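You operate a simulated robot arm through the tools that you are given. There is no shell and no other tool. Be economical: measure what you need, move in short steps, check, and stop when the job is done.

You are at the controls of a simulated two-armed robot. One attempt, no reset.

TASK
Brush the dirty brown shoe clean and stand the pair on the shoe bench.
Fine: use the shoe brush and put it back. Set down upright: shoe brush. What is to be rubbed or washed off counts as gone when no trace of it is left.
Where things are to end (x, y in the base frame): loafer within 120 mm of [180, -660]; loafer within 120 mm of [50, -840].

Only the result counts: the job must be done as asked and must still hold three seconds after the hand-in. Knocking over, shifting, dropping, spilling or breaking anything else fails it.

THE ROBOT
Two 7-joint arms with two-finger parallel grippers on one trunk, on a base that drives. Base frame: it is fixed to the floor where the robot stands at the start and does not move with it; the origin is under the middle of the robot, x ahead of it, y to its left, z up; the surface under the hand at the start is at about z = 800. Readings come in mm, degrees, newtons and seconds.
The left shoulder is at the start at [70, 133, 1151], the right one opposite. With the tool pointing down near the work surface each hand reaches from about 100 to 640 mm from the robot's upright axis, wherever it stands, measured 20 degrees to its own side. Places, roughly: seat of the shoe bench [0, -900, 500]; shoe brush (13x5x6 cm) [600, 0, 800]. Payload 1.57 kg a hand.
The TCP of each hand is the grasp point between the finger pads, 30 mm short of the fingertips. In the tool frame z runs along the fingers and y along their closing line. Largest opening 80 mm; finger width 17, thickness 12; the body of the gripper, 40 by 82 mm, starts 80 mm behind the TCP.
Orientation is told as [roll, pitch, yaw] about the base's x, y, z axes, in that order, counted from this pose: with the fingers straight down and closing along the base's y, the tool's x points along the base's -x, its y along +y and its z along -z.

THE INTERFACE
- The arms move only by the tool move_arm. It takes "left_targets", "right_targets" or both (then of equal length, played together; a hand with none holds still); each is a list of rows, each a list of 3 entries, a list of its own where there are three numbers: the shift along the tool's x, y, z in units of 300 mm (1.0 is 300 mm), then the turn, a rotation vector about the tool's x, y, z in units of 120 degrees (1.0 is 120 degrees), then the gripper command, from -1 (shut) to 1 (fully open), values between in proportion. In form: [[[dx, dy, dz], [ax, ay, az], jaw], ...]. A call has 1 to 12 rows; each row is the pose to reach, as a shift and turn from the pose commanded when the call began, along the tool's axes at that moment. A call with a number of a shift or a turn outside -1 to 1 is refused whole. Rows are played at 5 a second. More than 50 mm and 8.6 degrees between two rows, or a gripper value outside its range, and nothing of the call is played. A pose out of reach is approached as far as the arm can. The call stops where the force on the tool passes 40 N (or 10 N more than at its start, if that is more) or the arm is blocked; 0.2 s more then pass. Each finger travels about 153 mm/s and halts on what it meets, pressing with about 31 N; the grip force reading is that of the motor and also rises with nothing between the fingers. The clock runs only during rows and for 0.2 s after the last one: add rows that repeat a pose to give the fingers time. It gives the time, the measured TCP pose, the force on the tool (base axes), the opening and the grip force at its end, in the units of the frame above (readings bear some noise), with the torque about the TCP (base axes, N m) and any sound that the robot's microphone picked up.
- Cameras (640 x 400 px; columns grow to the right, rows downward): "scene" is now at [127.5, -39.4, 1373.6]; the picture's right is [-0.45, -0.89, 0.00], its down [-0.57, 0.29, -0.77] and it looks along [0.69, -0.34, -0.64] (base axes); focal length 218 px, centre (320, 200). "left" rides on the left gripper at [72, 7, -122] in its tool frame; the picture's right is [-0.09, 1.00, 0.00], its down [-0.84, -0.08, -0.54] and it looks along [-0.54, -0.05, 0.84] (tool axes); focal length 238 px, centre (320, 200). "right" rides on the right gripper at [72, -7, -122] in its tool frame; the picture's right is [0.09, 1.00, 0.00], its down [-0.84, 0.08, -0.54] and it looks along [-0.54, 0.05, 0.84] (tool axes); focal length 238 px, centre (320, 200).
- snapshot(camera): a new picture of that camera. The clock stands still meanwhile.
- move_column(by): slides the trunk up (or, below 0, down) by that many mm; the arms and the scene camera ride with it, the base frame stays. It gives what a move gives, with no picture.
- base_move(legs): drives the robot by 1 to 6 legs, each [ahead, left, turn to the left] in mm, mm and degrees, along the robot's own axes; the way and the turn of a leg run together, so that a leg with both is an arc; at most 1500 mm and 180 degrees a leg. The arms and the cameras ride along, it lands a little off, and it stops where it bumps. It gives what a move gives.
- turn_head(pan, tilt): turns the head with the scene camera to pan (to the left, within 86 degrees either way) and tilt (down, from -29 to 69), counted from straight ahead of the robot. It gives what a move gives.
- measure_at(camera, pixels): for up to 12 pixels [column, row] of the newest picture of that camera ("zoom" is the newest enlarged one), the place [x, y, z] in the base frame of the surface seen there, good to about 2 mm. The clock stands still meanwhile.
- inspect(camera, box): a new picture of the part [left, top, right, bottom] of that camera's present view, enlarged. The clock stands still meanwhile.
- finish_job(): hands the job in; it is judged then, once.

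Work in short steps. Measure before you move; look again where a grasp or a placing could have gone wrong, and mend it. You have 80 turns and 58 pictures in all, those below and enlarged ones among them. Open the grippers and draw the arms clear of the work before you hand the job in, unless the task says otherwise; then end with one line.

The tools are called after "Request:" as name(argument=value, ...) on one line, values as JSON. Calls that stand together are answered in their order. move_arm: Moves the arms, as the interface text tells. Its arguments: {"type":"object","properties":{"left_targets":{"type":"array","items":{"type":"array"}},"right_targets":{"type":"array","items":{"type":"array"}}},"required":[]} The other tools are called the same way: move_column (by) slides the trunk up or down; base_move (legs) drives the base; turn_head (pan, tilt) turns the head that bears the scene camera; snapshot (camera) takes a picture; measure_at (camera, pixels) gives the place of the surface under pixels of a picture; inspect (camera, box) takes an enlarged picture of a part of a camera's view; finish_job () hands the job in.

At the start:

```text
time_s: 0.0
left_position: [421.2, -4.3, 1225.3]
left_tcp_rot: [0.1, 0.0, 0.0]
left_contact_force: [-0.6, -0.4, -0.1]
left_torque: [-0.01, -0.01, -0.02]
left_finger_gap: 80.0
left_finger_force: 0.1
right_position: [307.6, -391.1, 1226.1]
right_tcp_rot: [0.1, 0.1, 0.1]
right_contact_force: [-0.7, 0.2, -0.8]
right_torque: [-0.01, 0.0, 0.01]
right_finger_gap: 80.4
right_finger_force: 0.2
trunk travel left (down, up): [-725.0, 215.0]
robot x, y, heading: [2.4, -0.3, 0.1]
head pan, tilt: [-26.7, 39.9]
```

scene: 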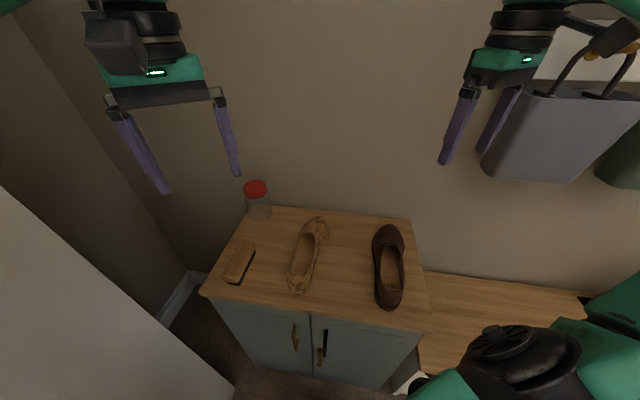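
right: 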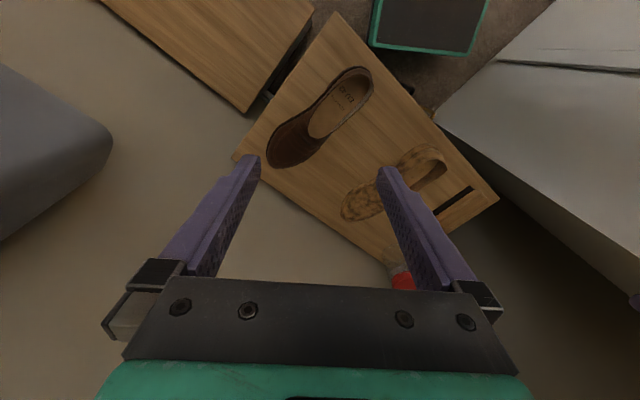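
left: 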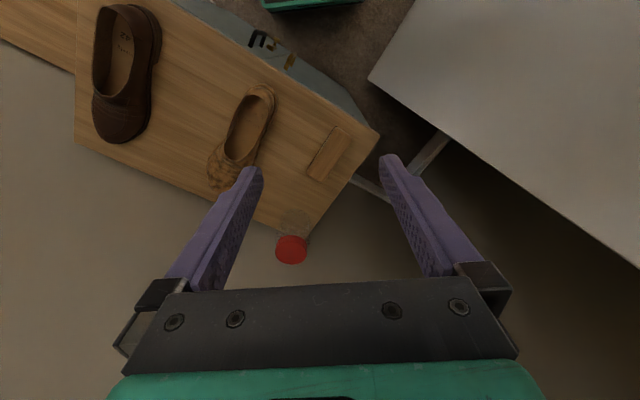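

The scene shows the brush at about (239,262), the muddy shoe at about (308,255) and the clean shoe at about (388,265). I'll enlarge this area and measure it.

Request:
inspect(camera="scene", box=[190, 170, 450, 332])

Request:
measure_at(camera="scene", pixels=[[233, 278], [248, 248], [228, 272], [250, 256], [296, 290], [320, 220], [305, 255], [388, 305], [387, 228], [413, 330], [205, 290], [409, 221]])

```text
2.46 times, centred on (320, 251) of scene
```

zoom: 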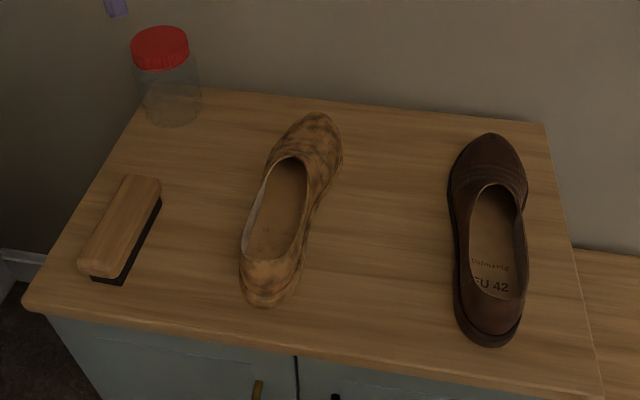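

```text
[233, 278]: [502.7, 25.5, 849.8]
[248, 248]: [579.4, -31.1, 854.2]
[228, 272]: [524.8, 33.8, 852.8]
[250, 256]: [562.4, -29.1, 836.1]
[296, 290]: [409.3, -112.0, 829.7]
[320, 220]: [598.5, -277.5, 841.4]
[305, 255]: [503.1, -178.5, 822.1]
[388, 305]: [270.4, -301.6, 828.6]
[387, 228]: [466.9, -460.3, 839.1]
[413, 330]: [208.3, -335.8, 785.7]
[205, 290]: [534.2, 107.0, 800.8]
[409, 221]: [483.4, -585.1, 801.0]
```

The shoe on the left is muddy all over. Next I'll measure the brush corners and the shoe outline from the enlarged picture.

Request:
measure_at(camera="zoom", pixels=[[82, 264], [112, 273], [157, 186], [127, 179], [120, 225], [120, 281], [160, 205], [262, 303], [244, 270], [322, 116], [340, 160], [300, 150]])

Request:
measure_at(camera="zoom", pixels=[[272, 265], [305, 250], [243, 235], [265, 180], [315, 215], [275, 210], [480, 340], [490, 137], [455, 180], [525, 190], [495, 260], [165, 50]])

Request:
snapshot(camera="left")

```text
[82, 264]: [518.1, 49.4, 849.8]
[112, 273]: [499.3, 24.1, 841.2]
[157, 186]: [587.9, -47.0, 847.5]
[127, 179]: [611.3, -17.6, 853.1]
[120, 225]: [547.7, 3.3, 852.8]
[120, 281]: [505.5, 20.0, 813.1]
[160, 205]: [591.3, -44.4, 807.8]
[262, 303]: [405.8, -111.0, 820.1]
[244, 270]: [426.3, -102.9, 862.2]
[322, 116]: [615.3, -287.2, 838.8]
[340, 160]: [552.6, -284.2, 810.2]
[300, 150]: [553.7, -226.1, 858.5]
```

```text
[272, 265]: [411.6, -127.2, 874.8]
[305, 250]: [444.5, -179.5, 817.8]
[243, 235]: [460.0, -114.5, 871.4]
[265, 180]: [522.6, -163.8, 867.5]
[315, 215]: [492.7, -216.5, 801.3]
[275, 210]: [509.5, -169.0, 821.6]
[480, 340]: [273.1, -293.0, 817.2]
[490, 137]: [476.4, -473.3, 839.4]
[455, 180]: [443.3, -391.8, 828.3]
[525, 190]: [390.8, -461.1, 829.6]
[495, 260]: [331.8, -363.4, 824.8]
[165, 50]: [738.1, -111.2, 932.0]
```

```text
53 pictures are left
```

left: 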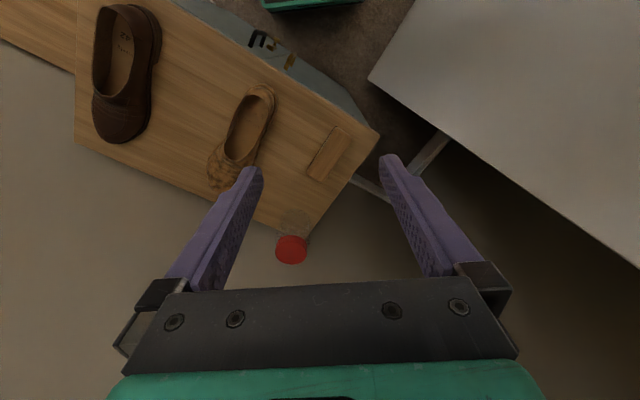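

The brush is centred near (554, 2) with its top at z≈853 and its long axis at about -37°. I'm taking the left hand above it and turning it to match.

Request:
move_arm(left_targets=[[[-0.0633, 0.003, 0.131], [0, 0, 0.044], 1], [[-0.1266, 0.006, 0.262], [0, 0, 0.088], 1], [[-0.19, 0.009, 0.393], [0, 0, 0.132], 1], [[-0.253, 0.012, 0.524], [0, 0, 0.176], 1], [[-0.3165, 0.015, 0.655], [0, 0, 0.22], 1], [[-0.38, 0.018, 0.786], [0, 0, 0.264], 1], [[-0.443, 0.02, 0.917], [0, 0, 0.308], 1], [[-0.443, 0.02, 0.917], [0, 0, 0.308], 1]])

Request:
snapshot(camera="left")

```text
time_s: 1.8
left_position: [555.8, 2.0, 947.8]
left_tcp_rot: [0.0, 0.0, -37.0]
left_contact_force: [-0.2, -0.4, 0.1]
left_torque: [0.0, 0.01, -0.01]
left_finger_gap: 79.9
left_finger_force: 0.2
right_position: [306.4, -391.2, 1225.0]
right_tcp_rot: [0.0, 0.0, 0.0]
right_contact_force: [-0.6, -0.9, -0.1]
right_torque: [0.0, -0.05, -0.03]
right_finger_gap: 80.1
right_finger_force: 0.0
trunk travel left (down, up): [-725.0, 215.0]
robot x, y, heading: [-4.1, -1.6, 0.1]
head pan, tilt: [-26.7, 39.9]
```

```text
52 pictures are left
```

left: 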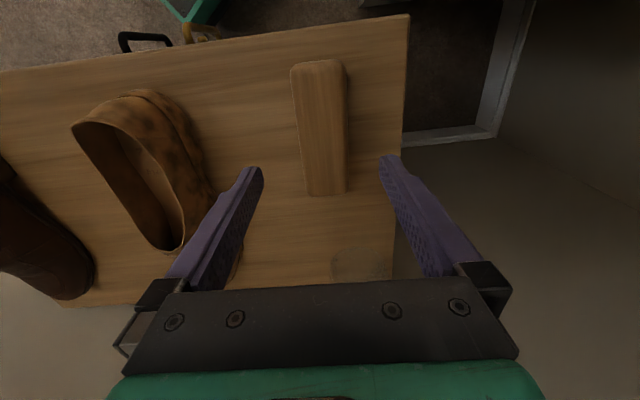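

The brush now spans (292,62) to (345,195) in the left picture. I'll measure its corners for an exact axis and centre.

Request:
measure_at(camera="left", pixels=[[296, 68], [342, 66], [308, 192], [344, 188], [320, 130], [299, 130], [344, 130], [130, 97], [176, 130], [205, 185], [95, 127], [180, 215]])

```text
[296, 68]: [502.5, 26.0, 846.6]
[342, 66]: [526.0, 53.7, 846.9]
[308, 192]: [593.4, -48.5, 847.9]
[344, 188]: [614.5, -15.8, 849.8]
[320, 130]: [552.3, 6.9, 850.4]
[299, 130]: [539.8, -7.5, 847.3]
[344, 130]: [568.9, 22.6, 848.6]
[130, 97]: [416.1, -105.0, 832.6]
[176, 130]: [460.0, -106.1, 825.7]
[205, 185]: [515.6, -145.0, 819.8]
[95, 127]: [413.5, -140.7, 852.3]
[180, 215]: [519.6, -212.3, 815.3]
```

The brush centre is (559,4) with the axis at -38.5°. I'm descending to TCP z≈847 and closing on the wood.

Request:
move_arm(left_targets=[[[-0.004, 0.011, 0.12], [0, 0, 0.0125], 1], [[-0.004, 0.011, 0.23], [0, 0, 0.0125], 1], [[-0.004, 0.011, 0.335], [0, 0, 0.0125], 1], [[-0.004, 0.011, 0.335], [0, 0, 0.0125], 1], [[-0.004, 0.011, 0.335], [0, 0, 0.0125], -1], [[-0.004, 0.011, 0.335], [0, 0, 0.0125], -1], [[-0.004, 0.011, 0.335], [0, 0, 0.0125], -1]])

```text
time_s: 3.4
left_position: [559.0, 3.9, 846.6]
left_tcp_rot: [0.1, 0.0, -38.5]
left_contact_force: [0.6, -0.3, 0.3]
left_torque: [0.02, 0.01, 0.01]
left_finger_gap: 47.6
left_finger_force: 30.6
right_position: [307.4, -391.7, 1226.2]
right_tcp_rot: [0.0, 0.0, 0.1]
right_contact_force: [0.2, -0.6, 0.3]
right_torque: [0.05, 0.03, 0.01]
right_finger_gap: 79.9
right_finger_force: 0.1
trunk travel left (down, up): [-725.0, 215.0]
robot x, y, heading: [-0.8, -1.7, -0.1]
head pan, tilt: [-26.7, 39.9]
```

The brush is held at 47.6 mm. I'm lifting it while bringing the right hand above the heel of the muddy shoe, turned to pinch along the shoe's axis.

Request:
move_arm(left_targets=[[[0, 0, -0.05], [0, 0, 0], -1], [[0, 0, -0.1], [0, 0, 0], -1], [[0, 0, -0.2], [0, 0, 0], -1], [[0, 0, -0.3], [0, 0, 0], -1], [[0, 0, -0.4], [0, 0, 0], -1], [[0, 0, -0.4], [0, 0, 0], -1], [[0, 0, -0.4], [0, 0, 0], -1], [[0, 0, -0.4], [0, 0, 0], -1], [[0, 0, -0.4], [0, 0, 0], -1]], right_targets=[[[-0.047, 0.1066, 0.094], [0, 0, -0.053], 1], [[-0.094, 0.213, 0.188], [0, 0, -0.106], 1], [[-0.141, 0.32, 0.282], [0, 0, -0.159], 1], [[-0.188, 0.4265, 0.376], [0, 0, -0.212], 1], [[-0.236, 0.533, 0.47], [0, 0, -0.265], 1], [[-0.283, 0.64, 0.565], [0, 0, -0.319], 1], [[-0.33, 0.746, 0.659], [0, 0, -0.372], 1], [[-0.377, 0.853, 0.753], [0, 0, -0.425], 1], [[-0.377, 0.853, 0.753], [0, 0, -0.425], 1]])

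Request:
snapshot(camera="right")

Request:
snapshot(camera="scene")

```text
time_s: 5.4
left_position: [557.7, -0.3, 968.0]
left_tcp_rot: [0.0, 0.1, -38.4]
left_contact_force: [0.0, 0.0, -1.3]
left_torque: [-0.01, -0.05, -0.03]
left_finger_gap: 47.8
left_finger_force: 30.5
right_position: [417.7, -135.9, 1001.2]
right_tcp_rot: [0.0, 0.0, 51.1]
right_contact_force: [0.1, -0.3, -0.4]
right_torque: [-0.02, -0.01, -0.04]
right_finger_gap: 80.1
right_finger_force: 0.1
trunk travel left (down, up): [-725.0, 215.0]
robot x, y, heading: [2.8, -3.5, -0.1]
head pan, tilt: [-26.7, 39.9]
```

```text
51 pictures are left
```

right: 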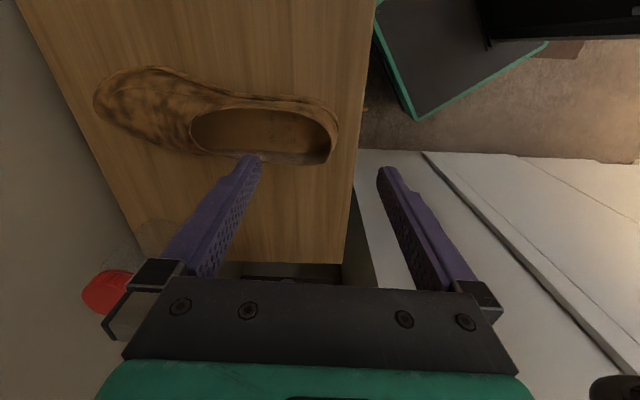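

```text
50 pictures are left
```

scene: 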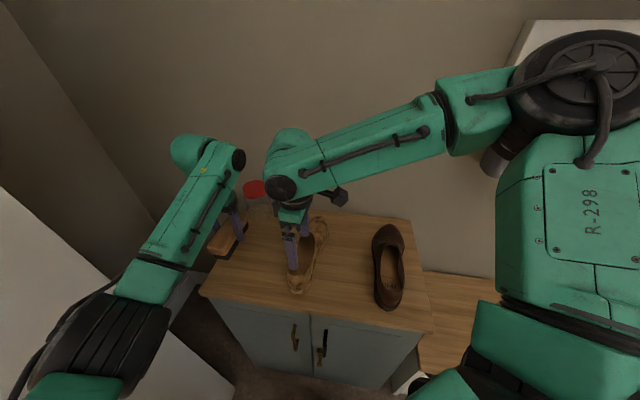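

The right camera shows the shoe's opening with the heel end at (335,130). I'll measure the rim and the rest of the shoe's outline.

Request:
measure_at(camera="right", pixels=[[335, 118], [336, 130], [332, 150], [320, 115], [325, 160], [270, 100], [215, 108], [192, 130], [160, 70], [97, 98], [120, 135], [280, 160]])

Request:
inspect(camera="right", box=[80, 40, 370, 200])

```text
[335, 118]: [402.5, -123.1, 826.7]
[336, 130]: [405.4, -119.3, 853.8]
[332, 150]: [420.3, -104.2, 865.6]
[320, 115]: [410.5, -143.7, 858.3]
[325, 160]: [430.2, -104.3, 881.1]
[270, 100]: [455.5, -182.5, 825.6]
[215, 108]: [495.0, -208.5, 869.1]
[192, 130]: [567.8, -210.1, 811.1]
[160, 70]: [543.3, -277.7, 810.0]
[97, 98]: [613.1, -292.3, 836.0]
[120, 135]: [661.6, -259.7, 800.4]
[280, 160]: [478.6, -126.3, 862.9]
```

```text
2.21 times, centred on (225, 120) of right
```

zoom: 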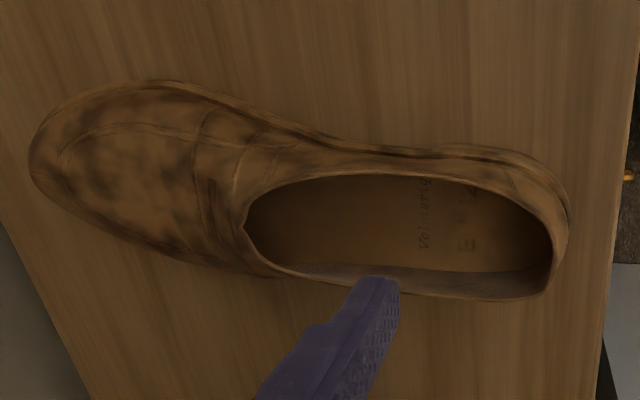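

The heel's back wall is near (408,-128) with its rim at about z 875. I'm lowering the right hand to straddle it and closing gently.

Request:
move_arm(right_targets=[[[0, 0.043, 0.1], [0, 0, 0], 1], [[0, 0.043, 0.22], [0, 0, 0], 1], [[0, 0.043, 0.34], [0, 0, 0], 1], [[0, 0.043, 0.45], [0, 0, 0], 1], [[0, 0.043, 0.45], [0, 0, 0], 1], [[0, 0.043, 0.45], [0, 0, 0], -1], [[0, 0.043, 0.45], [0, 0, 0], -1], [[0, 0.043, 0.45], [0, 0, 0], -1]])

Request:
snapshot(camera="right")

```text
time_s: 7.2
left_position: [557.3, 0.8, 969.2]
left_tcp_rot: [0.0, 0.0, -38.5]
left_contact_force: [0.5, 0.4, -1.5]
left_torque: [0.02, 0.01, 0.0]
left_finger_gap: 47.8
left_finger_force: 31.4
right_position: [410.5, -126.0, 866.0]
right_tcp_rot: [-0.1, 0.0, 51.0]
right_contact_force: [-3.6, 0.8, -0.6]
right_torque: [0.33, 0.55, 0.04]
right_finger_gap: 21.1
right_finger_force: 31.6
trunk travel left (down, up): [-725.0, 215.0]
robot x, y, heading: [2.3, 1.2, -0.2]
head pan, tilt: [-26.7, 39.9]
```

```text
48 pictures are left
```

right: 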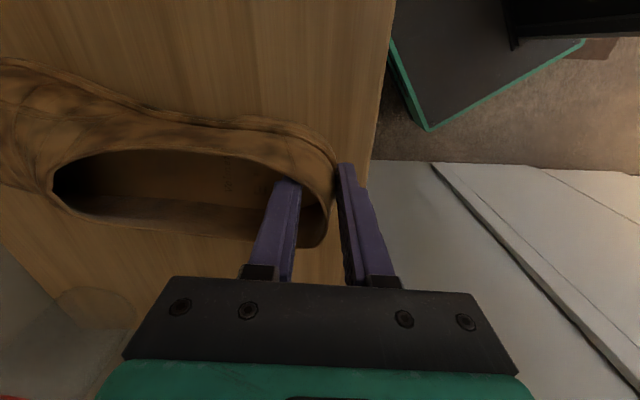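

The shoe is held at 21.1 mm, but the toe is too far from the left shoulder to brush comfortably. I'll check how close the base is to the cabinet by measuring the teal-edged plate near (428,130) before turning the robot.

Request:
measure_at(camera="right", pixels=[[428, 128], [392, 50], [500, 95], [580, 42], [372, 158], [395, 10], [385, 100], [20, 80], [60, 110], [150, 125]])

```text
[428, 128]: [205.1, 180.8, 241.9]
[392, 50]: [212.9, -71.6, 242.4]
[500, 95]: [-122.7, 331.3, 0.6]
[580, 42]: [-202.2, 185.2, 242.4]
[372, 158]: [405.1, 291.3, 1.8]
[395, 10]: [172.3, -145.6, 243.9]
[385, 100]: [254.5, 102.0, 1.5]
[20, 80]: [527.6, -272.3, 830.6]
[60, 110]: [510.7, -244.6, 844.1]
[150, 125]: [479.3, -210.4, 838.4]
```

The base front is 210 mm from the axis and the cabinet edge is 367 mm away, so I can turn to face the table and go 80 mm ahead. First I'm releasing the heel and raising the right hand.

Request:
move_arm(right_targets=[[[0, 0, 0], [0, 0, 0], 1], [[0, 0, 0], [0, 0, 0], 1], [[0, 0, 0], [0, 0, 0], 1], [[0, 0, -0.12], [0, 0, 0], 1], [[0, 0, -0.26], [0, 0, 0], 1], [[0, 0, -0.4], [0, 0, 0], 1], [[0, 0, -0.54], [0, 0, 0], 1]])

Request:
base_move(legs=[[0, 0, -36], [80, 0, 0]])

Request:
turn_head(pan=15, tilt=50)

Request:
snapshot(camera="scene")

```text
time_s: 8.8
left_position: [556.7, 1.7, 969.1]
left_tcp_rot: [-0.1, 0.1, -38.5]
left_contact_force: [-0.6, 0.0, -1.3]
left_torque: [0.01, 0.01, 0.02]
left_finger_gap: 47.6
left_finger_force: 30.9
right_position: [408.9, -128.1, 1029.0]
right_tcp_rot: [0.0, 0.0, 51.2]
right_contact_force: [-0.3, 0.3, 0.4]
right_torque: [-0.04, -0.03, 0.03]
right_finger_gap: 79.7
right_finger_force: 0.0
trunk travel left (down, up): [-725.0, 215.0]
robot x, y, heading: [2.9, -0.6, 0.1]
head pan, tilt: [-26.7, 39.9]
```

```text
time_s: 11.6
left_position: [512.9, -372.7, 968.7]
left_tcp_rot: [0.1, -0.1, -74.5]
left_contact_force: [-0.7, 0.4, -1.6]
left_torque: [-0.04, -0.01, 0.0]
left_finger_gap: 47.8
left_finger_force: 31.3
right_position: [316.2, -387.9, 1028.5]
right_tcp_rot: [-0.2, -0.1, 15.0]
right_contact_force: [-0.1, 0.8, 0.1]
right_torque: [0.01, -0.01, -0.01]
right_finger_gap: 80.0
right_finger_force: 0.0
trunk travel left (down, up): [-725.0, 215.0]
robot x, y, heading: [63.0, -45.9, -35.9]
head pan, tilt: [-26.7, 39.9]
```

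```text
time_s: 12.6
left_position: [514.4, -373.4, 967.5]
left_tcp_rot: [0.1, 0.1, -74.5]
left_contact_force: [0.1, -0.7, -1.2]
left_torque: [0.03, -0.03, -0.05]
left_finger_gap: 47.6
left_finger_force: 31.0
right_position: [319.4, -389.8, 1027.3]
right_tcp_rot: [0.0, 0.1, 15.1]
right_contact_force: [0.0, 0.7, 0.5]
right_torque: [-0.01, 0.01, -0.05]
right_finger_gap: 80.1
right_finger_force: 0.1
trunk travel left (down, up): [-725.0, 215.0]
robot x, y, heading: [63.1, -41.9, -36.3]
head pan, tilt: [15.0, 50.0]
```

```text
47 pictures are left
```

scene: 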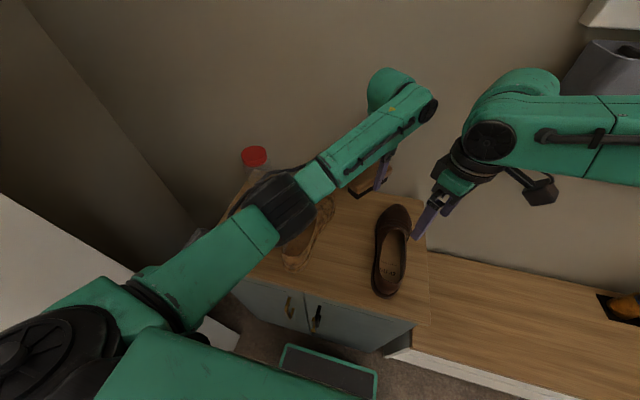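

The left forearm would pass above the heel, so holding with the right hand there could collide. I'll try brushing unheld and gently, moving the left hand over the toe and turning it to the shoe's axis.

Request:
move_arm(left_targets=[[[0.061, 0.069, 0.015], [0, 0, -0.06], -1], [[0.122, 0.137, 0.03], [0, 0, -0.12], -1], [[0.184, 0.206, 0.046], [0, 0, -0.18], -1], [[0.245, 0.274, 0.062], [0, 0, -0.24], -1], [[0.306, 0.343, 0.077], [0, 0, -0.3], -1], [[0.306, 0.343, 0.077], [0, 0, -0.3], -1]])

Request:
snapshot(camera="left")

Request:
snapshot(camera="right")

```text
time_s: 14.0
left_position: [588.0, -256.9, 944.9]
left_tcp_rot: [0.0, 0.0, -38.5]
left_contact_force: [0.3, -0.4, -2.0]
left_torque: [0.04, -0.02, 0.02]
left_finger_gap: 47.7
left_finger_force: 31.4
right_position: [317.1, -389.5, 1027.4]
right_tcp_rot: [0.0, 0.0, 15.0]
right_contact_force: [0.5, 0.4, -0.4]
right_torque: [0.0, -0.03, -0.01]
right_finger_gap: 80.3
right_finger_force: 0.1
trunk travel left (down, up): [-725.0, 215.0]
robot x, y, heading: [65.4, -46.2, -36.2]
head pan, tilt: [15.0, 50.0]
```

```text
46 pictures are left
```

left: 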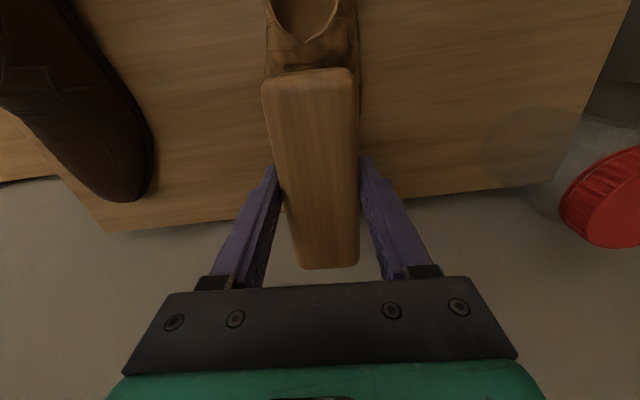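

```text
45 pictures are left
```

right: 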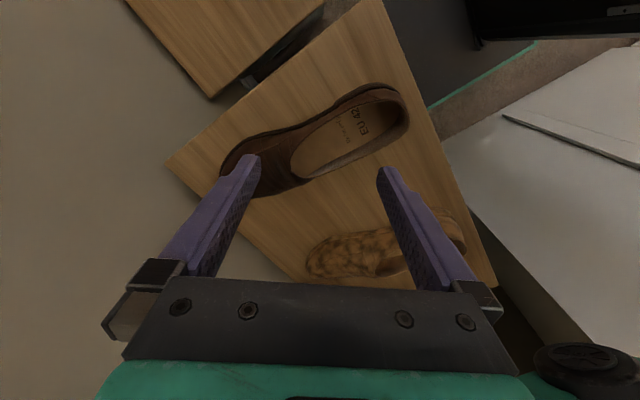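

The brush is aligned with the shoe. I'm tilting it 13° toe-down and easing it onto the vamp, expecting contact near TCP z≈895.

Request:
move_arm(left_targets=[[[0, 0, 0], [0, 0.054, 0], -1], [[0, 0, 0.05], [0, 0.108, 0], -1], [[0, 0, 0.1], [0, 0.108, 0], -1], [[0, 0, 0.14], [0, 0.108, 0], -1], [[0, 0, 0.16], [0, 0.108, 0], -1], [[0, 0, 0.168], [0, 0.108, 0], -1], [[0, 0, 0.168], [0, 0.108, 0], -1]])

Request:
snapshot(camera="right")

```text
time_s: 15.6
left_position: [590.5, -256.9, 895.7]
left_tcp_rot: [0.0, 12.8, -38.5]
left_contact_force: [11.4, -5.5, 18.6]
left_torque: [0.28, 0.39, -0.03]
left_finger_gap: 47.8
left_finger_force: 31.2
right_position: [318.4, -390.1, 1028.3]
right_tcp_rot: [0.0, 0.0, 14.9]
right_contact_force: [-0.4, -0.4, 1.3]
right_torque: [0.01, -0.01, 0.0]
right_finger_gap: 80.0
right_finger_force: 0.1
trunk travel left (down, up): [-725.0, 215.0]
robot x, y, heading: [64.5, -44.7, -36.1]
head pan, tilt: [15.0, 50.0]
```

```text
44 pictures are left
```

right: 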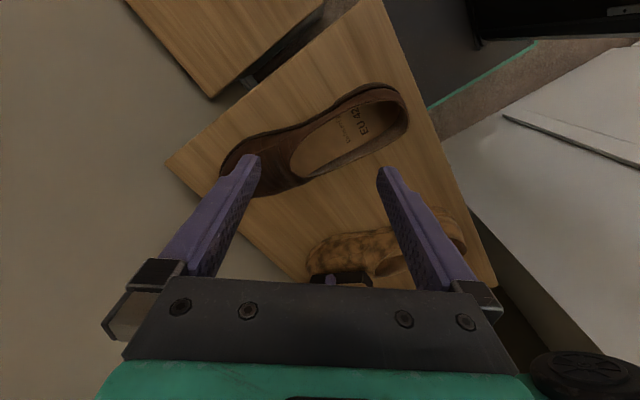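

Contact is about 22 N. I'm easing off slightly and stroking along and across the vamp.

Request:
move_arm(left_targets=[[[-0.05, 0, -0.006], [0, 0, 0], -1], [[-0.1, 0, 0], [0, 0, 0], -1], [[-0.05, 0.04, 0], [0, 0, 0], -1], [[0, 0.06, 0], [0, 0, 0], -1], [[0.05, 0.06, 0], [0, 0, 0], -1], [[0, 0.0, -0.003], [0, 0, 0], -1], [[0, -0.06, 0], [0, 0, 0], -1], [[-0.06, -0.06, 0], [0, 0, 0], -1], [[-0.1, 0, 0], [0, 0, 0], -1], [[-0.05, 0, -0.1], [0, 0, 0], -1], [[0, 0, -0.25], [0, 0, 0], -1]])

Request:
inspect(camera="right", box=[260, 180, 500, 330])

```text
time_s: 18.0
left_position: [601.7, -266.1, 971.1]
left_tcp_rot: [0.1, 12.9, -38.4]
left_contact_force: [0.0, -0.1, -0.2]
left_torque: [0.01, -0.01, -0.01]
left_finger_gap: 47.7
left_finger_force: 31.3
left hand out of reach, approached as far as the arm can: row 2, 8, 9
right_position: [316.6, -390.4, 1029.0]
right_tcp_rot: [0.1, -0.2, 15.0]
right_contact_force: [0.5, -0.9, 0.0]
right_torque: [-0.04, -0.04, 0.01]
right_finger_gap: 80.1
right_finger_force: 0.1
trunk travel left (down, up): [-725.0, 215.0]
robot x, y, heading: [65.8, -45.4, -36.1]
head pan, tilt: [15.0, 50.0]
```

```text
2.67 times, centred on (380, 255) of right
```

zoom: 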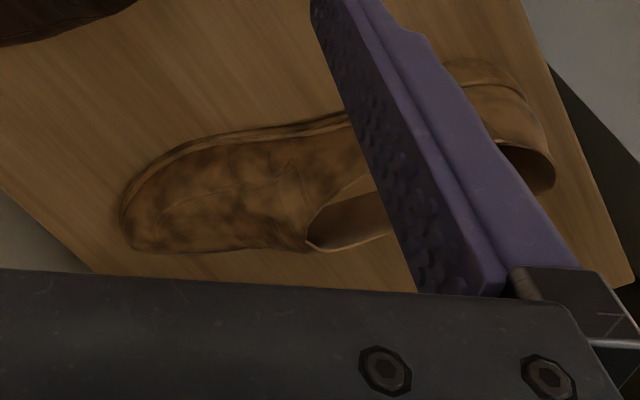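

The toe now looks darker brown and less tan, but some strokes were out of reach. I'm driving 40 mm ahead, which leaves about 39 mm of clearance, and moving the right hand a little for a clearer view.

Request:
base_move(legs=[[40, 0, 0]])

Request:
move_arm(right_targets=[[[0, 0.1, -0.1], [0, 0, 0], 1], [[0, 0.2, -0.2], [0, 0, 0], 1], [[0, 0.2, -0.2], [0, 0, 0], 1]])

Request:
snapshot(camera="right")

Request:
snapshot(camera="scene")

```text
time_s: 19.1
left_position: [627.3, -283.4, 971.3]
left_tcp_rot: [-0.1, 12.8, -38.6]
left_contact_force: [0.6, -0.3, -1.4]
left_torque: [-0.04, 0.03, 0.01]
left_finger_gap: 47.7
left_finger_force: 31.3
right_position: [345.3, -407.8, 1031.8]
right_tcp_rot: [-0.3, -0.1, 15.2]
right_contact_force: [-0.3, -1.0, -0.8]
right_torque: [-0.02, 0.0, 0.02]
right_finger_gap: 80.0
right_finger_force: 0.0
trunk travel left (down, up): [-725.0, 215.0]
robot x, y, heading: [94.3, -68.1, -35.9]
head pan, tilt: [15.0, 50.0]
stopped in leg 1: the robot was blocked; the commanded pose is now the measured one
```

```text
time_s: 19.9
left_position: [627.8, -284.3, 970.4]
left_tcp_rot: [-0.1, 12.9, -38.6]
left_contact_force: [-1.3, 0.0, -1.3]
left_torque: [0.01, -0.02, -0.01]
left_finger_gap: 47.8
left_finger_force: 31.0
right_position: [327.0, -350.1, 1091.1]
right_tcp_rot: [-0.4, -0.3, 15.1]
right_contact_force: [-0.4, 0.3, -0.1]
right_torque: [0.01, -0.01, -0.02]
right_finger_gap: 80.2
right_finger_force: 0.1
trunk travel left (down, up): [-725.0, 215.0]
robot x, y, heading: [93.2, -66.5, -36.3]
head pan, tilt: [15.0, 50.0]
```

```text
42 pictures are left
```

right: 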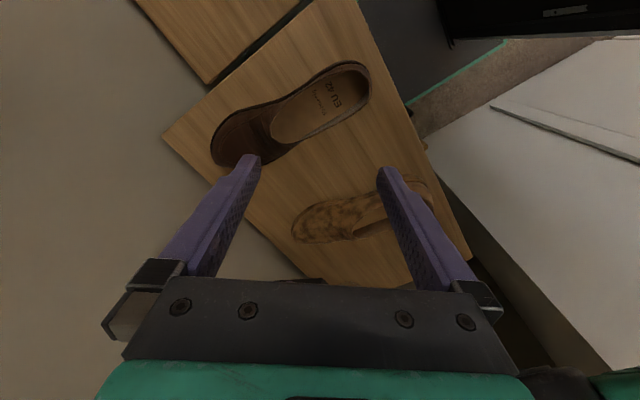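

```text
41 pictures are left
```

scene: 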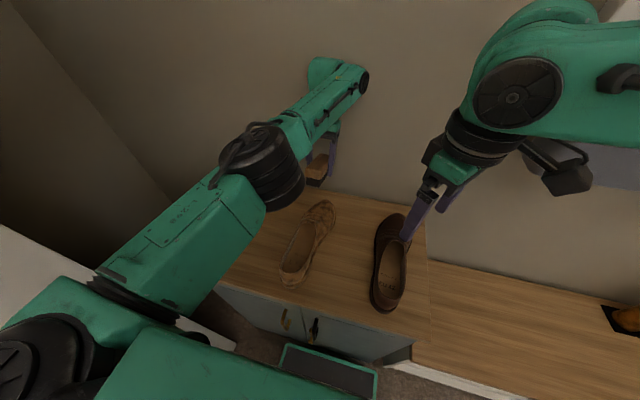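

The base touched the cabinet after about 36 mm, so I'm backing off a few mm. Then I'll look closely at the shoe, which is at about (308,240) in the scene picture.

Request:
base_move(legs=[[-6, 0, 0]])

Request:
inspect(camera="scene", box=[250, 180, 430, 320])

Request:
measure_at(camera="zoom", pixels=[[270, 75], [225, 95], [235, 120], [130, 355], [110, 330], [195, 150], [275, 110], [240, 85], [160, 330], [265, 160]])

```text
time_s: 20.6
left_position: [626.2, -283.8, 967.9]
left_tcp_rot: [0.0, 13.3, -38.5]
left_contact_force: [-0.1, -0.1, -0.1]
left_torque: [-0.01, 0.04, 0.0]
left_finger_gap: 47.6
left_finger_force: 31.1
right_position: [326.9, -350.8, 1088.2]
right_tcp_rot: [0.0, -0.1, 15.1]
right_contact_force: [0.9, 0.8, 0.3]
right_torque: [0.02, 0.0, 0.03]
right_finger_gap: 80.0
right_finger_force: 0.1
trunk travel left (down, up): [-725.0, 215.0]
robot x, y, heading: [87.3, -64.7, -36.0]
head pan, tilt: [15.0, 50.0]
```

```text
2.86 times, centred on (340, 250) of scene
```

zoom: 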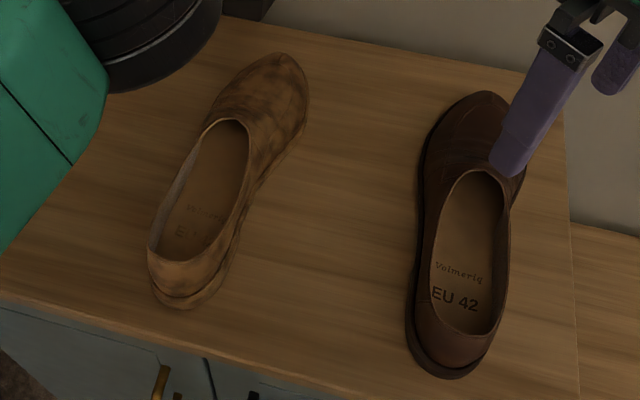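

```text
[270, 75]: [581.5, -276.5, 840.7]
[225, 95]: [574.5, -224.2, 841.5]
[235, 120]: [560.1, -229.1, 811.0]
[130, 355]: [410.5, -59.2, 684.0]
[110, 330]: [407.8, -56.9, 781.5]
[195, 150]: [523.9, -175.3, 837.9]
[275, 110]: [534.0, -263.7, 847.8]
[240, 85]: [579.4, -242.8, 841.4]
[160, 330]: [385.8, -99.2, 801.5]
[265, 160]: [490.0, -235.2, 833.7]
```

The shoe hasn't moved. I'm making a second round of longer strokes over the vamp and toe, now in reach.

Request:
move_arm(left_targets=[[[0.06, -0.005, 0.14], [0, 0, 0], -1], [[0.089, -0.005, 0.24], [0, 0, 0], -1], [[0.089, -0.005, 0.257], [0, 0, 0], -1], [[0.02, -0.005, 0.257], [0, 0, 0], -1], [[-0.06, -0.005, 0.257], [0, 0, 0], -1], [[-0.02, 0.06, 0.257], [0, 0, 0], -1], [[0.06, 0.06, 0.257], [0, 0, 0], -1], [[0.12, 0.0, 0.257], [0, 0, 0], -1], [[0.06, -0.07, 0.257], [0, 0, 0], -1], [[-0.02, -0.07, 0.257], [0, 0, 0], -1], [[-0.02, -0.005, 0.257], [0, 0, 0], -1], [[0.06, -0.005, 0.257], [0, 0, 0], -1]])

Request:
inspect(camera="scene", box=[250, 180, 430, 320])

```text
time_s: 23.2
left_position: [611.0, -289.5, 892.6]
left_tcp_rot: [-0.2, 13.2, -38.5]
left_contact_force: [0.5, 0.4, -2.0]
left_torque: [-0.02, 0.0, 0.02]
left_finger_gap: 47.4
left_finger_force: 30.7
left hand out of reach, approached as far as the arm can: row 1, 2, 3, 4, 6, 7, 8, 9, 11, 12
right_position: [328.4, -351.6, 1087.1]
right_tcp_rot: [0.0, -0.1, 15.2]
right_contact_force: [0.1, -0.5, 0.5]
right_torque: [0.01, -0.02, 0.01]
right_finger_gap: 79.9
right_finger_force: 0.1
trunk travel left (down, up): [-725.0, 215.0]
robot x, y, heading: [89.0, -66.0, -35.8]
head pan, tilt: [15.0, 50.0]
```

```text
2.86 times, centred on (340, 250) of scene
```

zoom: 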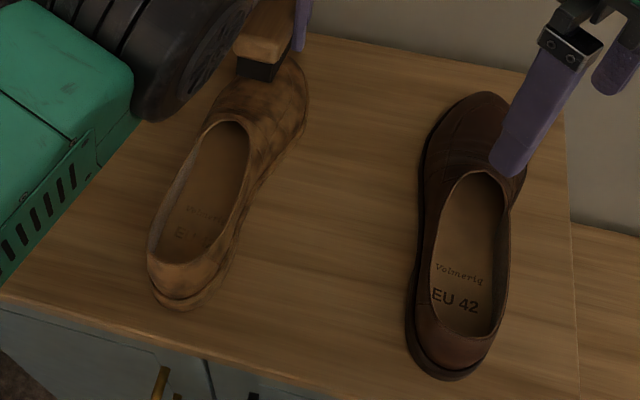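

Most poses were reported out of reach although they lie closer in, so the tilted wrist is probably at a joint limit. I'll lift, undo the tilt and test a position over the vamp.

Request:
move_arm(left_targets=[[[0, 0, -0.1], [0, 0, 0], -1], [[0, 0, -0.2], [0, -0.055, 0], -1], [[0.05, 0, -0.2], [0, -0.11, 0], -1], [[0.1, 0, -0.2], [0, -0.11, 0], -1], [[0.1, 0, -0.2], [0, -0.11, 0], -1]])

Request:
snapshot(camera="scene")

```text
time_s: 24.4
left_position: [614.9, -290.4, 949.5]
left_tcp_rot: [-0.2, 0.2, -38.5]
left_contact_force: [-0.9, -0.7, -1.2]
left_torque: [-0.02, 0.01, 0.01]
left_finger_gap: 47.6
left_finger_force: 31.4
left hand out of reach, approached as far as the arm can: row 3, 4, 5
right_position: [328.6, -351.2, 1088.2]
right_tcp_rot: [0.0, 0.1, 15.1]
right_contact_force: [-1.0, 1.0, 0.3]
right_torque: [0.0, -0.02, -0.02]
right_finger_gap: 80.0
right_finger_force: 0.2
trunk travel left (down, up): [-725.0, 215.0]
robot x, y, heading: [85.7, -61.4, -36.1]
head pan, tilt: [15.0, 50.0]
```

```text
38 pictures are left
```

scene: 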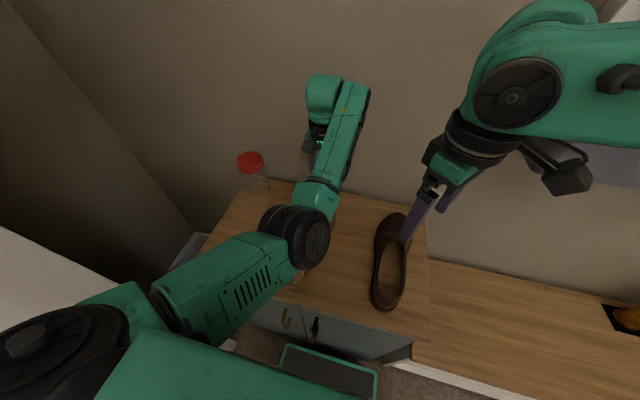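

The left elbow has swung inward over the heel. I'll measure how low it is before moving.

Request:
measure_at(camera="scene", pixels=[[300, 240], [318, 240], [270, 220], [320, 195], [345, 130], [180, 280], [290, 290], [260, 300]])

```text
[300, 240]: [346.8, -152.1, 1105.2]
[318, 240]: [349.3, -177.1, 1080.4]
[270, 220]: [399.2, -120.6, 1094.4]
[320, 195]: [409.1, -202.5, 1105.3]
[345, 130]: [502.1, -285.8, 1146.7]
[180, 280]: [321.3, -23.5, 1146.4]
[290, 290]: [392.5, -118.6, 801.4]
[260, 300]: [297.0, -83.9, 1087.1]
```

The elbow is at z≈1100, clear of the table but in an awkward posture. I'm bringing the left hand back to its start-like pose relative to the robot to restore the arm's shape.

Request:
move_arm(left_targets=[[[0.064, -0.04, -0.13], [0, 0, 0], -1], [[0.128, -0.08, -0.26], [0, 0, 0], -1], [[0.192, -0.1, -0.39], [0, 0, 0], -1], [[0.257, -0.1, -0.52], [0, 0, 0], -1], [[0.32, -0.1, -0.65], [0, 0, 0], -1], [[0.385, -0.1, -0.78], [0, 0, 0], -1], [[0.45, -0.05, -0.9], [0, 0, 0], -1], [[0.45, 0.08, -0.9], [0, 0, 0], -1], [[0.45, 0.22, -0.9], [0, 0, 0], -1], [[0.45, 0.36, -0.9], [0, 0, 0], -1], [[0.45, 0.36, -0.9], [0, 0, 0], -1]])

Request:
snapshot(camera="scene")

```text
time_s: 26.8
left_position: [591.4, -306.7, 1164.5]
left_tcp_rot: [-0.4, -0.1, -37.8]
left_contact_force: [0.1, -0.2, -1.4]
left_torque: [-0.02, 0.02, -0.03]
left_finger_gap: 47.4
left_finger_force: 31.3
left hand out of reach, approached as far as the arm can: row 1, 2, 3, 4, 5, 6, 7, 8, 9, 10, 11
right_position: [329.8, -351.1, 1089.2]
right_tcp_rot: [0.0, -0.1, 15.1]
right_contact_force: [-0.2, 0.3, -0.6]
right_torque: [0.0, 0.02, 0.02]
right_finger_gap: 79.7
right_finger_force: 0.0
trunk travel left (down, up): [-725.0, 215.0]
robot x, y, heading: [88.6, -66.5, -35.9]
head pan, tilt: [15.0, 50.0]
```

```text
37 pictures are left
```

scene: 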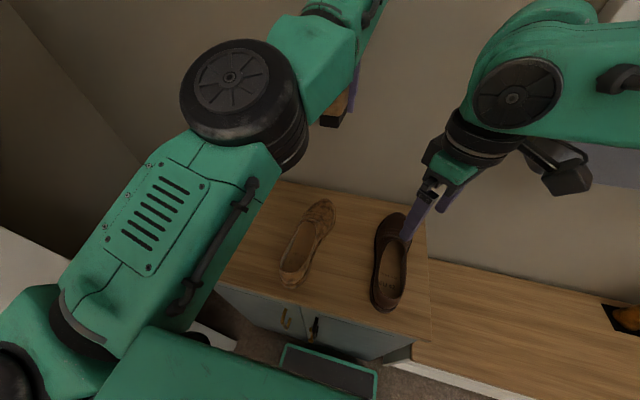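

The arm is still stuck, with the elbow now up. I'll test retracting straight toward the robot with a yaw turn, to see which way frees the joint.

Request:
move_arm(left_targets=[[[0, 0, 0], [0, 0, 0.06], -1], [[0, 0, 0], [0, 0, 0.12], -1], [[0, 0, 0], [0, 0, 0.18], -1], [[0, 0, 0], [0, 0, 0.24], -1], [[0, 0, 0], [0, 0, 0.3], -1], [[0, 0, 0], [0, 0, 0.3], -1], [[0, 0, 0], [0, 0, 0.3], -1], [[0, 0, 0], [0, 0, 0.3], -1]])

```text
time_s: 28.6
left_position: [591.0, -302.9, 1163.2]
left_tcp_rot: [-0.2, 0.1, -74.5]
left_contact_force: [0.2, -0.1, -1.1]
left_torque: [-0.01, -0.01, 0.01]
left_finger_gap: 47.4
left_finger_force: 30.7
right_position: [328.3, -350.6, 1088.4]
right_tcp_rot: [0.0, -0.1, 15.0]
right_contact_force: [-0.2, -1.2, 0.2]
right_torque: [-0.01, 0.02, 0.02]
right_finger_gap: 80.0
right_finger_force: 0.0
trunk travel left (down, up): [-725.0, 215.0]
robot x, y, heading: [91.0, -67.0, -35.8]
head pan, tilt: [15.0, 50.0]
```

The yaw turned freely and the commanded pose matches the measured one. Now I'll retract 120 mm toward the robot.

Request:
move_arm(left_targets=[[[0.1, -0.08, 0], [0, 0, 0], -1], [[0.2, -0.16, 0], [0, 0, 0], -1], [[0.313, -0.249, 0], [0, 0, 0], -1], [[0.313, -0.249, 0], [0, 0, 0], -1]])

```text
time_s: 29.6
left_position: [590.1, -303.4, 1163.3]
left_tcp_rot: [-0.1, 0.2, -74.5]
left_contact_force: [0.8, 0.3, 0.3]
left_torque: [0.03, -0.05, 0.0]
left_finger_gap: 47.4
left_finger_force: 30.6
left hand out of reach, approached as far as the arm can: row 1, 2, 3, 4
right_position: [327.7, -351.7, 1088.2]
right_tcp_rot: [0.1, -0.1, 15.1]
right_contact_force: [-0.2, -1.0, 0.2]
right_torque: [-0.01, 0.0, 0.0]
right_finger_gap: 80.0
right_finger_force: 0.1
trunk travel left (down, up): [-725.0, 215.0]
robot x, y, heading: [88.2, -67.6, -35.8]
head pan, tilt: [15.0, 50.0]
```

Retraction alone is blocked, so the arm is likely near a stretched singularity or a joint limit. I'll try moving sideways to the robot's left instead.

Request:
move_arm(left_targets=[[[0.1, 0.125, 0], [0, 0, -0.05], -1], [[0.19, 0.24, 0], [0, 0, -0.1], -1], [[0.28, 0.36, 0], [0, 0, -0.15], -1], [[0.36, 0.46, 0], [0, 0, -0.2], -1], [[0.36, 0.46, 0], [0, 0, -0.2], -1]])

Request:
snapshot(camera="scene")

```text
time_s: 30.8
left_position: [692.3, -159.9, 1157.9]
left_tcp_rot: [-0.2, 0.2, -50.5]
left_contact_force: [0.1, -0.1, -1.2]
left_torque: [0.02, -0.01, 0.02]
left_finger_gap: 47.5
left_finger_force: 31.5
right_position: [328.5, -352.3, 1087.9]
right_tcp_rot: [0.2, 0.0, 15.1]
right_contact_force: [-0.4, 0.9, -0.8]
right_torque: [0.0, -0.03, -0.03]
right_finger_gap: 80.1
right_finger_force: 0.0
trunk travel left (down, up): [-725.0, 215.0]
robot x, y, heading: [92.1, -67.5, -36.2]
head pan, tilt: [15.0, 50.0]
```

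```text
36 pictures are left
```

scene: 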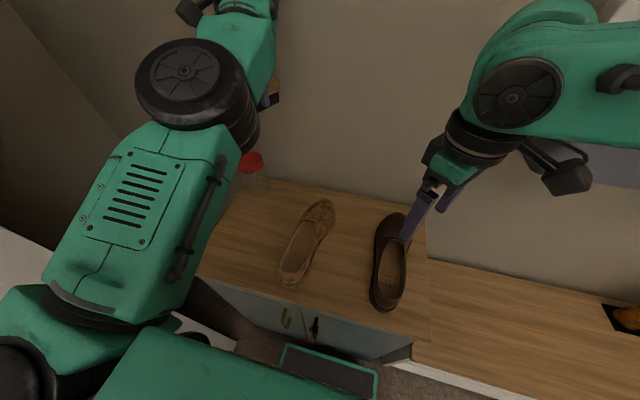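

The sideways motion works. Now I'll retract from here toward the robot.

Request:
move_arm(left_targets=[[[0.15, -0.04, 0], [0, 0, 0], -1], [[0.3, -0.08, 0], [0, 0, 0], -1], [[0.45, -0.12, 0], [0, 0, 0], -1], [[0.6, -0.155, 0], [0, 0, 0], -1], [[0.6, -0.155, 0], [0, 0, 0], -1]])

Request:
snapshot(camera="scene")

```text
time_s: 32.0
left_position: [660.2, -132.2, 1155.9]
left_tcp_rot: [-0.2, 0.2, -50.5]
left_contact_force: [0.2, -0.6, -1.9]
left_torque: [0.02, 0.01, -0.02]
left_finger_gap: 47.5
left_finger_force: 31.0
left hand out of reach, approached as far as the arm can: row 1, 2, 3, 4, 5
right_position: [329.6, -351.9, 1087.5]
right_tcp_rot: [0.0, 0.0, 15.2]
right_contact_force: [-0.7, -0.1, 0.6]
right_torque: [-0.02, 0.04, 0.0]
right_finger_gap: 80.0
right_finger_force: 0.1
trunk travel left (down, up): [-725.0, 215.0]
robot x, y, heading: [89.9, -66.7, -36.0]
head pan, tilt: [15.0, 50.0]
```

```text
35 pictures are left
```

scene: 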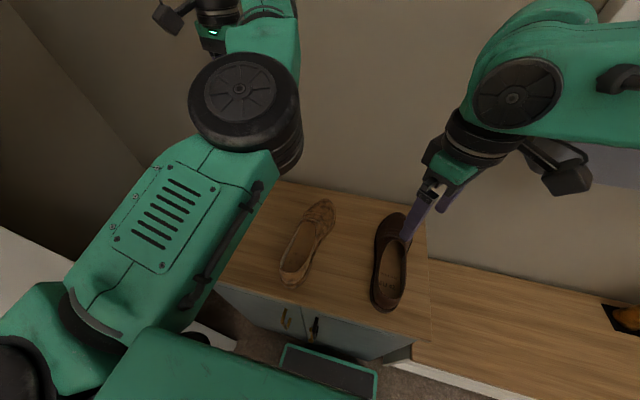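

The elbow is swinging inward, toward the robot's middle. I'm moving the right hand aside, then sweeping the left hand to the robot's centre so its elbow falls outward as at the start.

Request:
move_arm(right_targets=[[[0.11, -0.086, -0.04], [0, 0, 0], 1], [[0.22, -0.172, -0.08], [0, 0, 0], 1], [[0.334, -0.258, -0.12], [0, 0, 0], 1], [[0.445, -0.344, -0.16], [0, 0, 0], 1], [[0.557, -0.43, -0.2], [0, 0, 0], 1]])

Request:
move_arm(left_targets=[[[-0.036, -0.138, 0], [0, 0, -0.017], -1], [[-0.072, -0.276, 0], [0, 0, -0.034], -1], [[-0.108, -0.414, 0], [0, 0, -0.05], -1], [[-0.144, -0.553, 0], [0, 0, -0.068], -1], [[-0.18, -0.69, 0], [0, 0, -0.085], -1], [[-0.215, -0.83, 0], [0, 0, -0.1], -1], [[-0.25, -0.968, 0], [0, 0, -0.12], -1], [[-0.25, -0.968, 0], [0, 0, -0.12], -1]])

Request:
snapshot(camera="scene")

```text
time_s: 33.2
left_position: [660.1, -132.8, 1157.5]
left_tcp_rot: [-0.1, 0.2, -50.4]
left_contact_force: [0.3, 0.3, -0.6]
left_torque: [0.04, -0.02, 0.01]
left_finger_gap: 47.5
left_finger_force: 31.2
right_position: [198.6, -522.8, 1146.7]
right_tcp_rot: [0.1, -0.1, 15.2]
right_contact_force: [-1.6, 0.2, -0.4]
right_torque: [0.02, -0.01, -0.01]
right_finger_gap: 79.9
right_finger_force: 0.1
trunk travel left (down, up): [-725.0, 215.0]
robot x, y, heading: [89.9, -66.0, -36.1]
head pan, tilt: [15.0, 50.0]
```

```text
time_s: 35.0
left_position: [552.8, -342.6, 1155.9]
left_tcp_rot: [-0.1, 0.2, -35.9]
left_contact_force: [-0.2, -0.1, -1.5]
left_torque: [-0.02, -0.01, 0.0]
left_finger_gap: 47.2
left_finger_force: 31.3
left hand out of reach, approached as far as the arm can: row 1, 2, 3, 4, 5, 6, 7, 8
right_position: [199.9, -522.2, 1146.7]
right_tcp_rot: [0.0, -0.1, 15.1]
right_contact_force: [0.2, 0.3, -0.1]
right_torque: [-0.01, -0.02, 0.01]
right_finger_gap: 80.1
right_finger_force: 0.0
trunk travel left (down, up): [-725.0, 215.0]
robot x, y, heading: [88.0, -68.6, -36.0]
head pan, tilt: [15.0, 50.0]
```

```text
34 pictures are left
```

scene: 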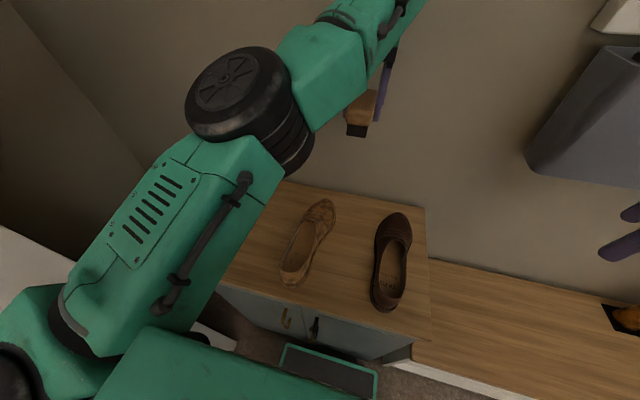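

The hand slides along a boundary at about 535 mm ahead. I'll measure the arm's joints in this picture to understand the posture.

Request:
measure_at(camera="scene", pixels=[[238, 85], [160, 215], [40, 300], [20, 350], [325, 75], [370, 20], [270, 140], [100, 270], [355, 110], [230, 190]])

```text
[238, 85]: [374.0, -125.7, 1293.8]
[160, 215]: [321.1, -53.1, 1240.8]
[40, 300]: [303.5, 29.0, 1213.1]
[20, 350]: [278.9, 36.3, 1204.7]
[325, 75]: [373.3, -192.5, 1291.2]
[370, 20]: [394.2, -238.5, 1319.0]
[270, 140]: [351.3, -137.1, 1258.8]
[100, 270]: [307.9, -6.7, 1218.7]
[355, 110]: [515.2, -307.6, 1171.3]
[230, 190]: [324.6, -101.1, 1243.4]
```

From these positions the arm isn't straight, so some joint limit must be the cause. I'll probe small moves in several directions in one call and see which rows are feasible.

Request:
move_arm(left_targets=[[[0, 0, 0.13], [0, 0, 0], -1], [[0.1, 0, 0.13], [0, 0, 0], -1], [[0.1, 0, 0], [0, 0, 0], -1], [[0.1, 0, -0.13], [0, 0, 0], -1], [[0, 0, 0], [0, 0, 0], -1], [[0, 0, 0], [0, 0.06, 0], -1], [[0.1, 0, 0], [0, 0.06, 0], -1], [[0, 0, 0], [0, 0, 0], -1], [[0.1, 0, 0], [0, -0.06, 0], -1], [[0.1, 0, 0], [0.06, 0, 0], -1], [[0, -0.1, 0], [0, 0, 0], -1], [[-0.1, 0, 0], [0, 0, 0], -1]])

```text
refused: row 10 steps farther than a row can; nothing moved
```

The jump to row 10 was too large, so I'm inserting a neutral rotation there.

Request:
move_arm(left_targets=[[[0, 0, 0.13], [0, 0, 0], -1], [[0.1, 0, 0.13], [0, 0, 0], -1], [[0.1, 0, 0], [0, 0, 0], -1], [[0.1, 0, -0.13], [0, 0, 0], -1], [[0, 0, 0], [0, 0, 0], -1], [[0.1, 0, 0], [0, 0.06, 0], -1], [[0, 0, 0], [0, 0, 0], -1], [[0.1, 0, 0], [0, -0.06, 0], -1], [[0, 0, 0], [0, 0, 0], -1], [[0.1, 0, 0], [0.06, 0, 0], -1], [[0, -0.1, 0], [0, 0, 0], -1], [[-0.1, 0, 0], [0, 0, 0], -1]])

```text
time_s: 37.6
left_position: [559.0, -345.3, 1151.9]
left_tcp_rot: [-0.9, 0.0, -35.8]
left_contact_force: [-0.2, 0.3, -1.4]
left_torque: [-0.04, 0.01, 0.04]
left_finger_gap: 47.4
left_finger_force: 30.7
left hand out of reach, approached as far as the arm can: row 1, 2, 3, 4, 5, 6, 7, 8, 9, 10, 11, 12
right_position: [201.5, -523.3, 1146.0]
right_tcp_rot: [0.1, 0.0, 15.0]
right_contact_force: [0.3, 0.0, 0.2]
right_torque: [0.03, 0.01, 0.01]
right_finger_gap: 79.7
right_finger_force: 0.0
trunk travel left (down, up): [-725.0, 215.0]
robot x, y, heading: [92.7, -66.2, -36.1]
head pan, tilt: [15.0, 50.0]
```

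The arm is jammed in a corner of its limits here. I'm going back to the robot's left, where it moved freely, turning the hand outward, then retracting from there.

Request:
move_arm(left_targets=[[[0, 0.14, 0], [0, 0, -0.03], -1], [[0, 0.28, 0], [0, 0, -0.06], -1], [[0, 0.42, 0], [0, 0, -0.09], -1], [[0, 0.56, 0], [0, 0, -0.12], -1], [[0, 0.7, 0], [0, 0, -0.15], -1], [[0, 0.84, 0], [0, 0, -0.18], -1], [[0.05, 0.95, 0], [0, 0, -0.21], -1], [[0.18, 1.0, 0], [0, 0, -0.24], -1], [[0.32, 1.0, 0], [0, 0, -0.27], -1], [[0.46, 1.0, 0], [0, 0, -0.3], -1], [[0.46, 1.0, 0], [0, 0, -0.3], -1]])

Request:
snapshot(camera="scene")

```text
time_s: 40.0
left_position: [625.5, -11.5, 1151.9]
left_tcp_rot: [0.0, 0.3, -0.1]
left_contact_force: [-0.3, 0.0, -1.0]
left_torque: [0.01, 0.03, 0.01]
left_finger_gap: 47.6
left_finger_force: 31.0
left hand out of reach, approached as far as the arm can: row 1, 10, 11
right_position: [201.3, -520.6, 1147.1]
right_tcp_rot: [0.1, 0.0, 15.1]
right_contact_force: [-0.1, -0.2, 0.6]
right_torque: [0.02, -0.02, -0.03]
right_finger_gap: 80.2
right_finger_force: 0.1
trunk travel left (down, up): [-725.0, 215.0]
robot x, y, heading: [89.1, -68.1, -35.9]
head pan, tilt: [15.0, 50.0]
```

```text
33 pictures are left
```

scene: 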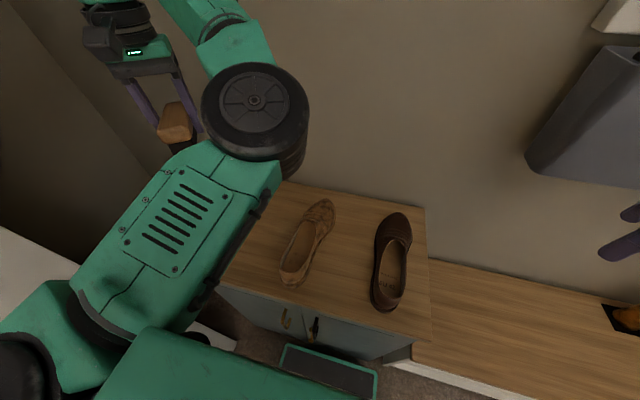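

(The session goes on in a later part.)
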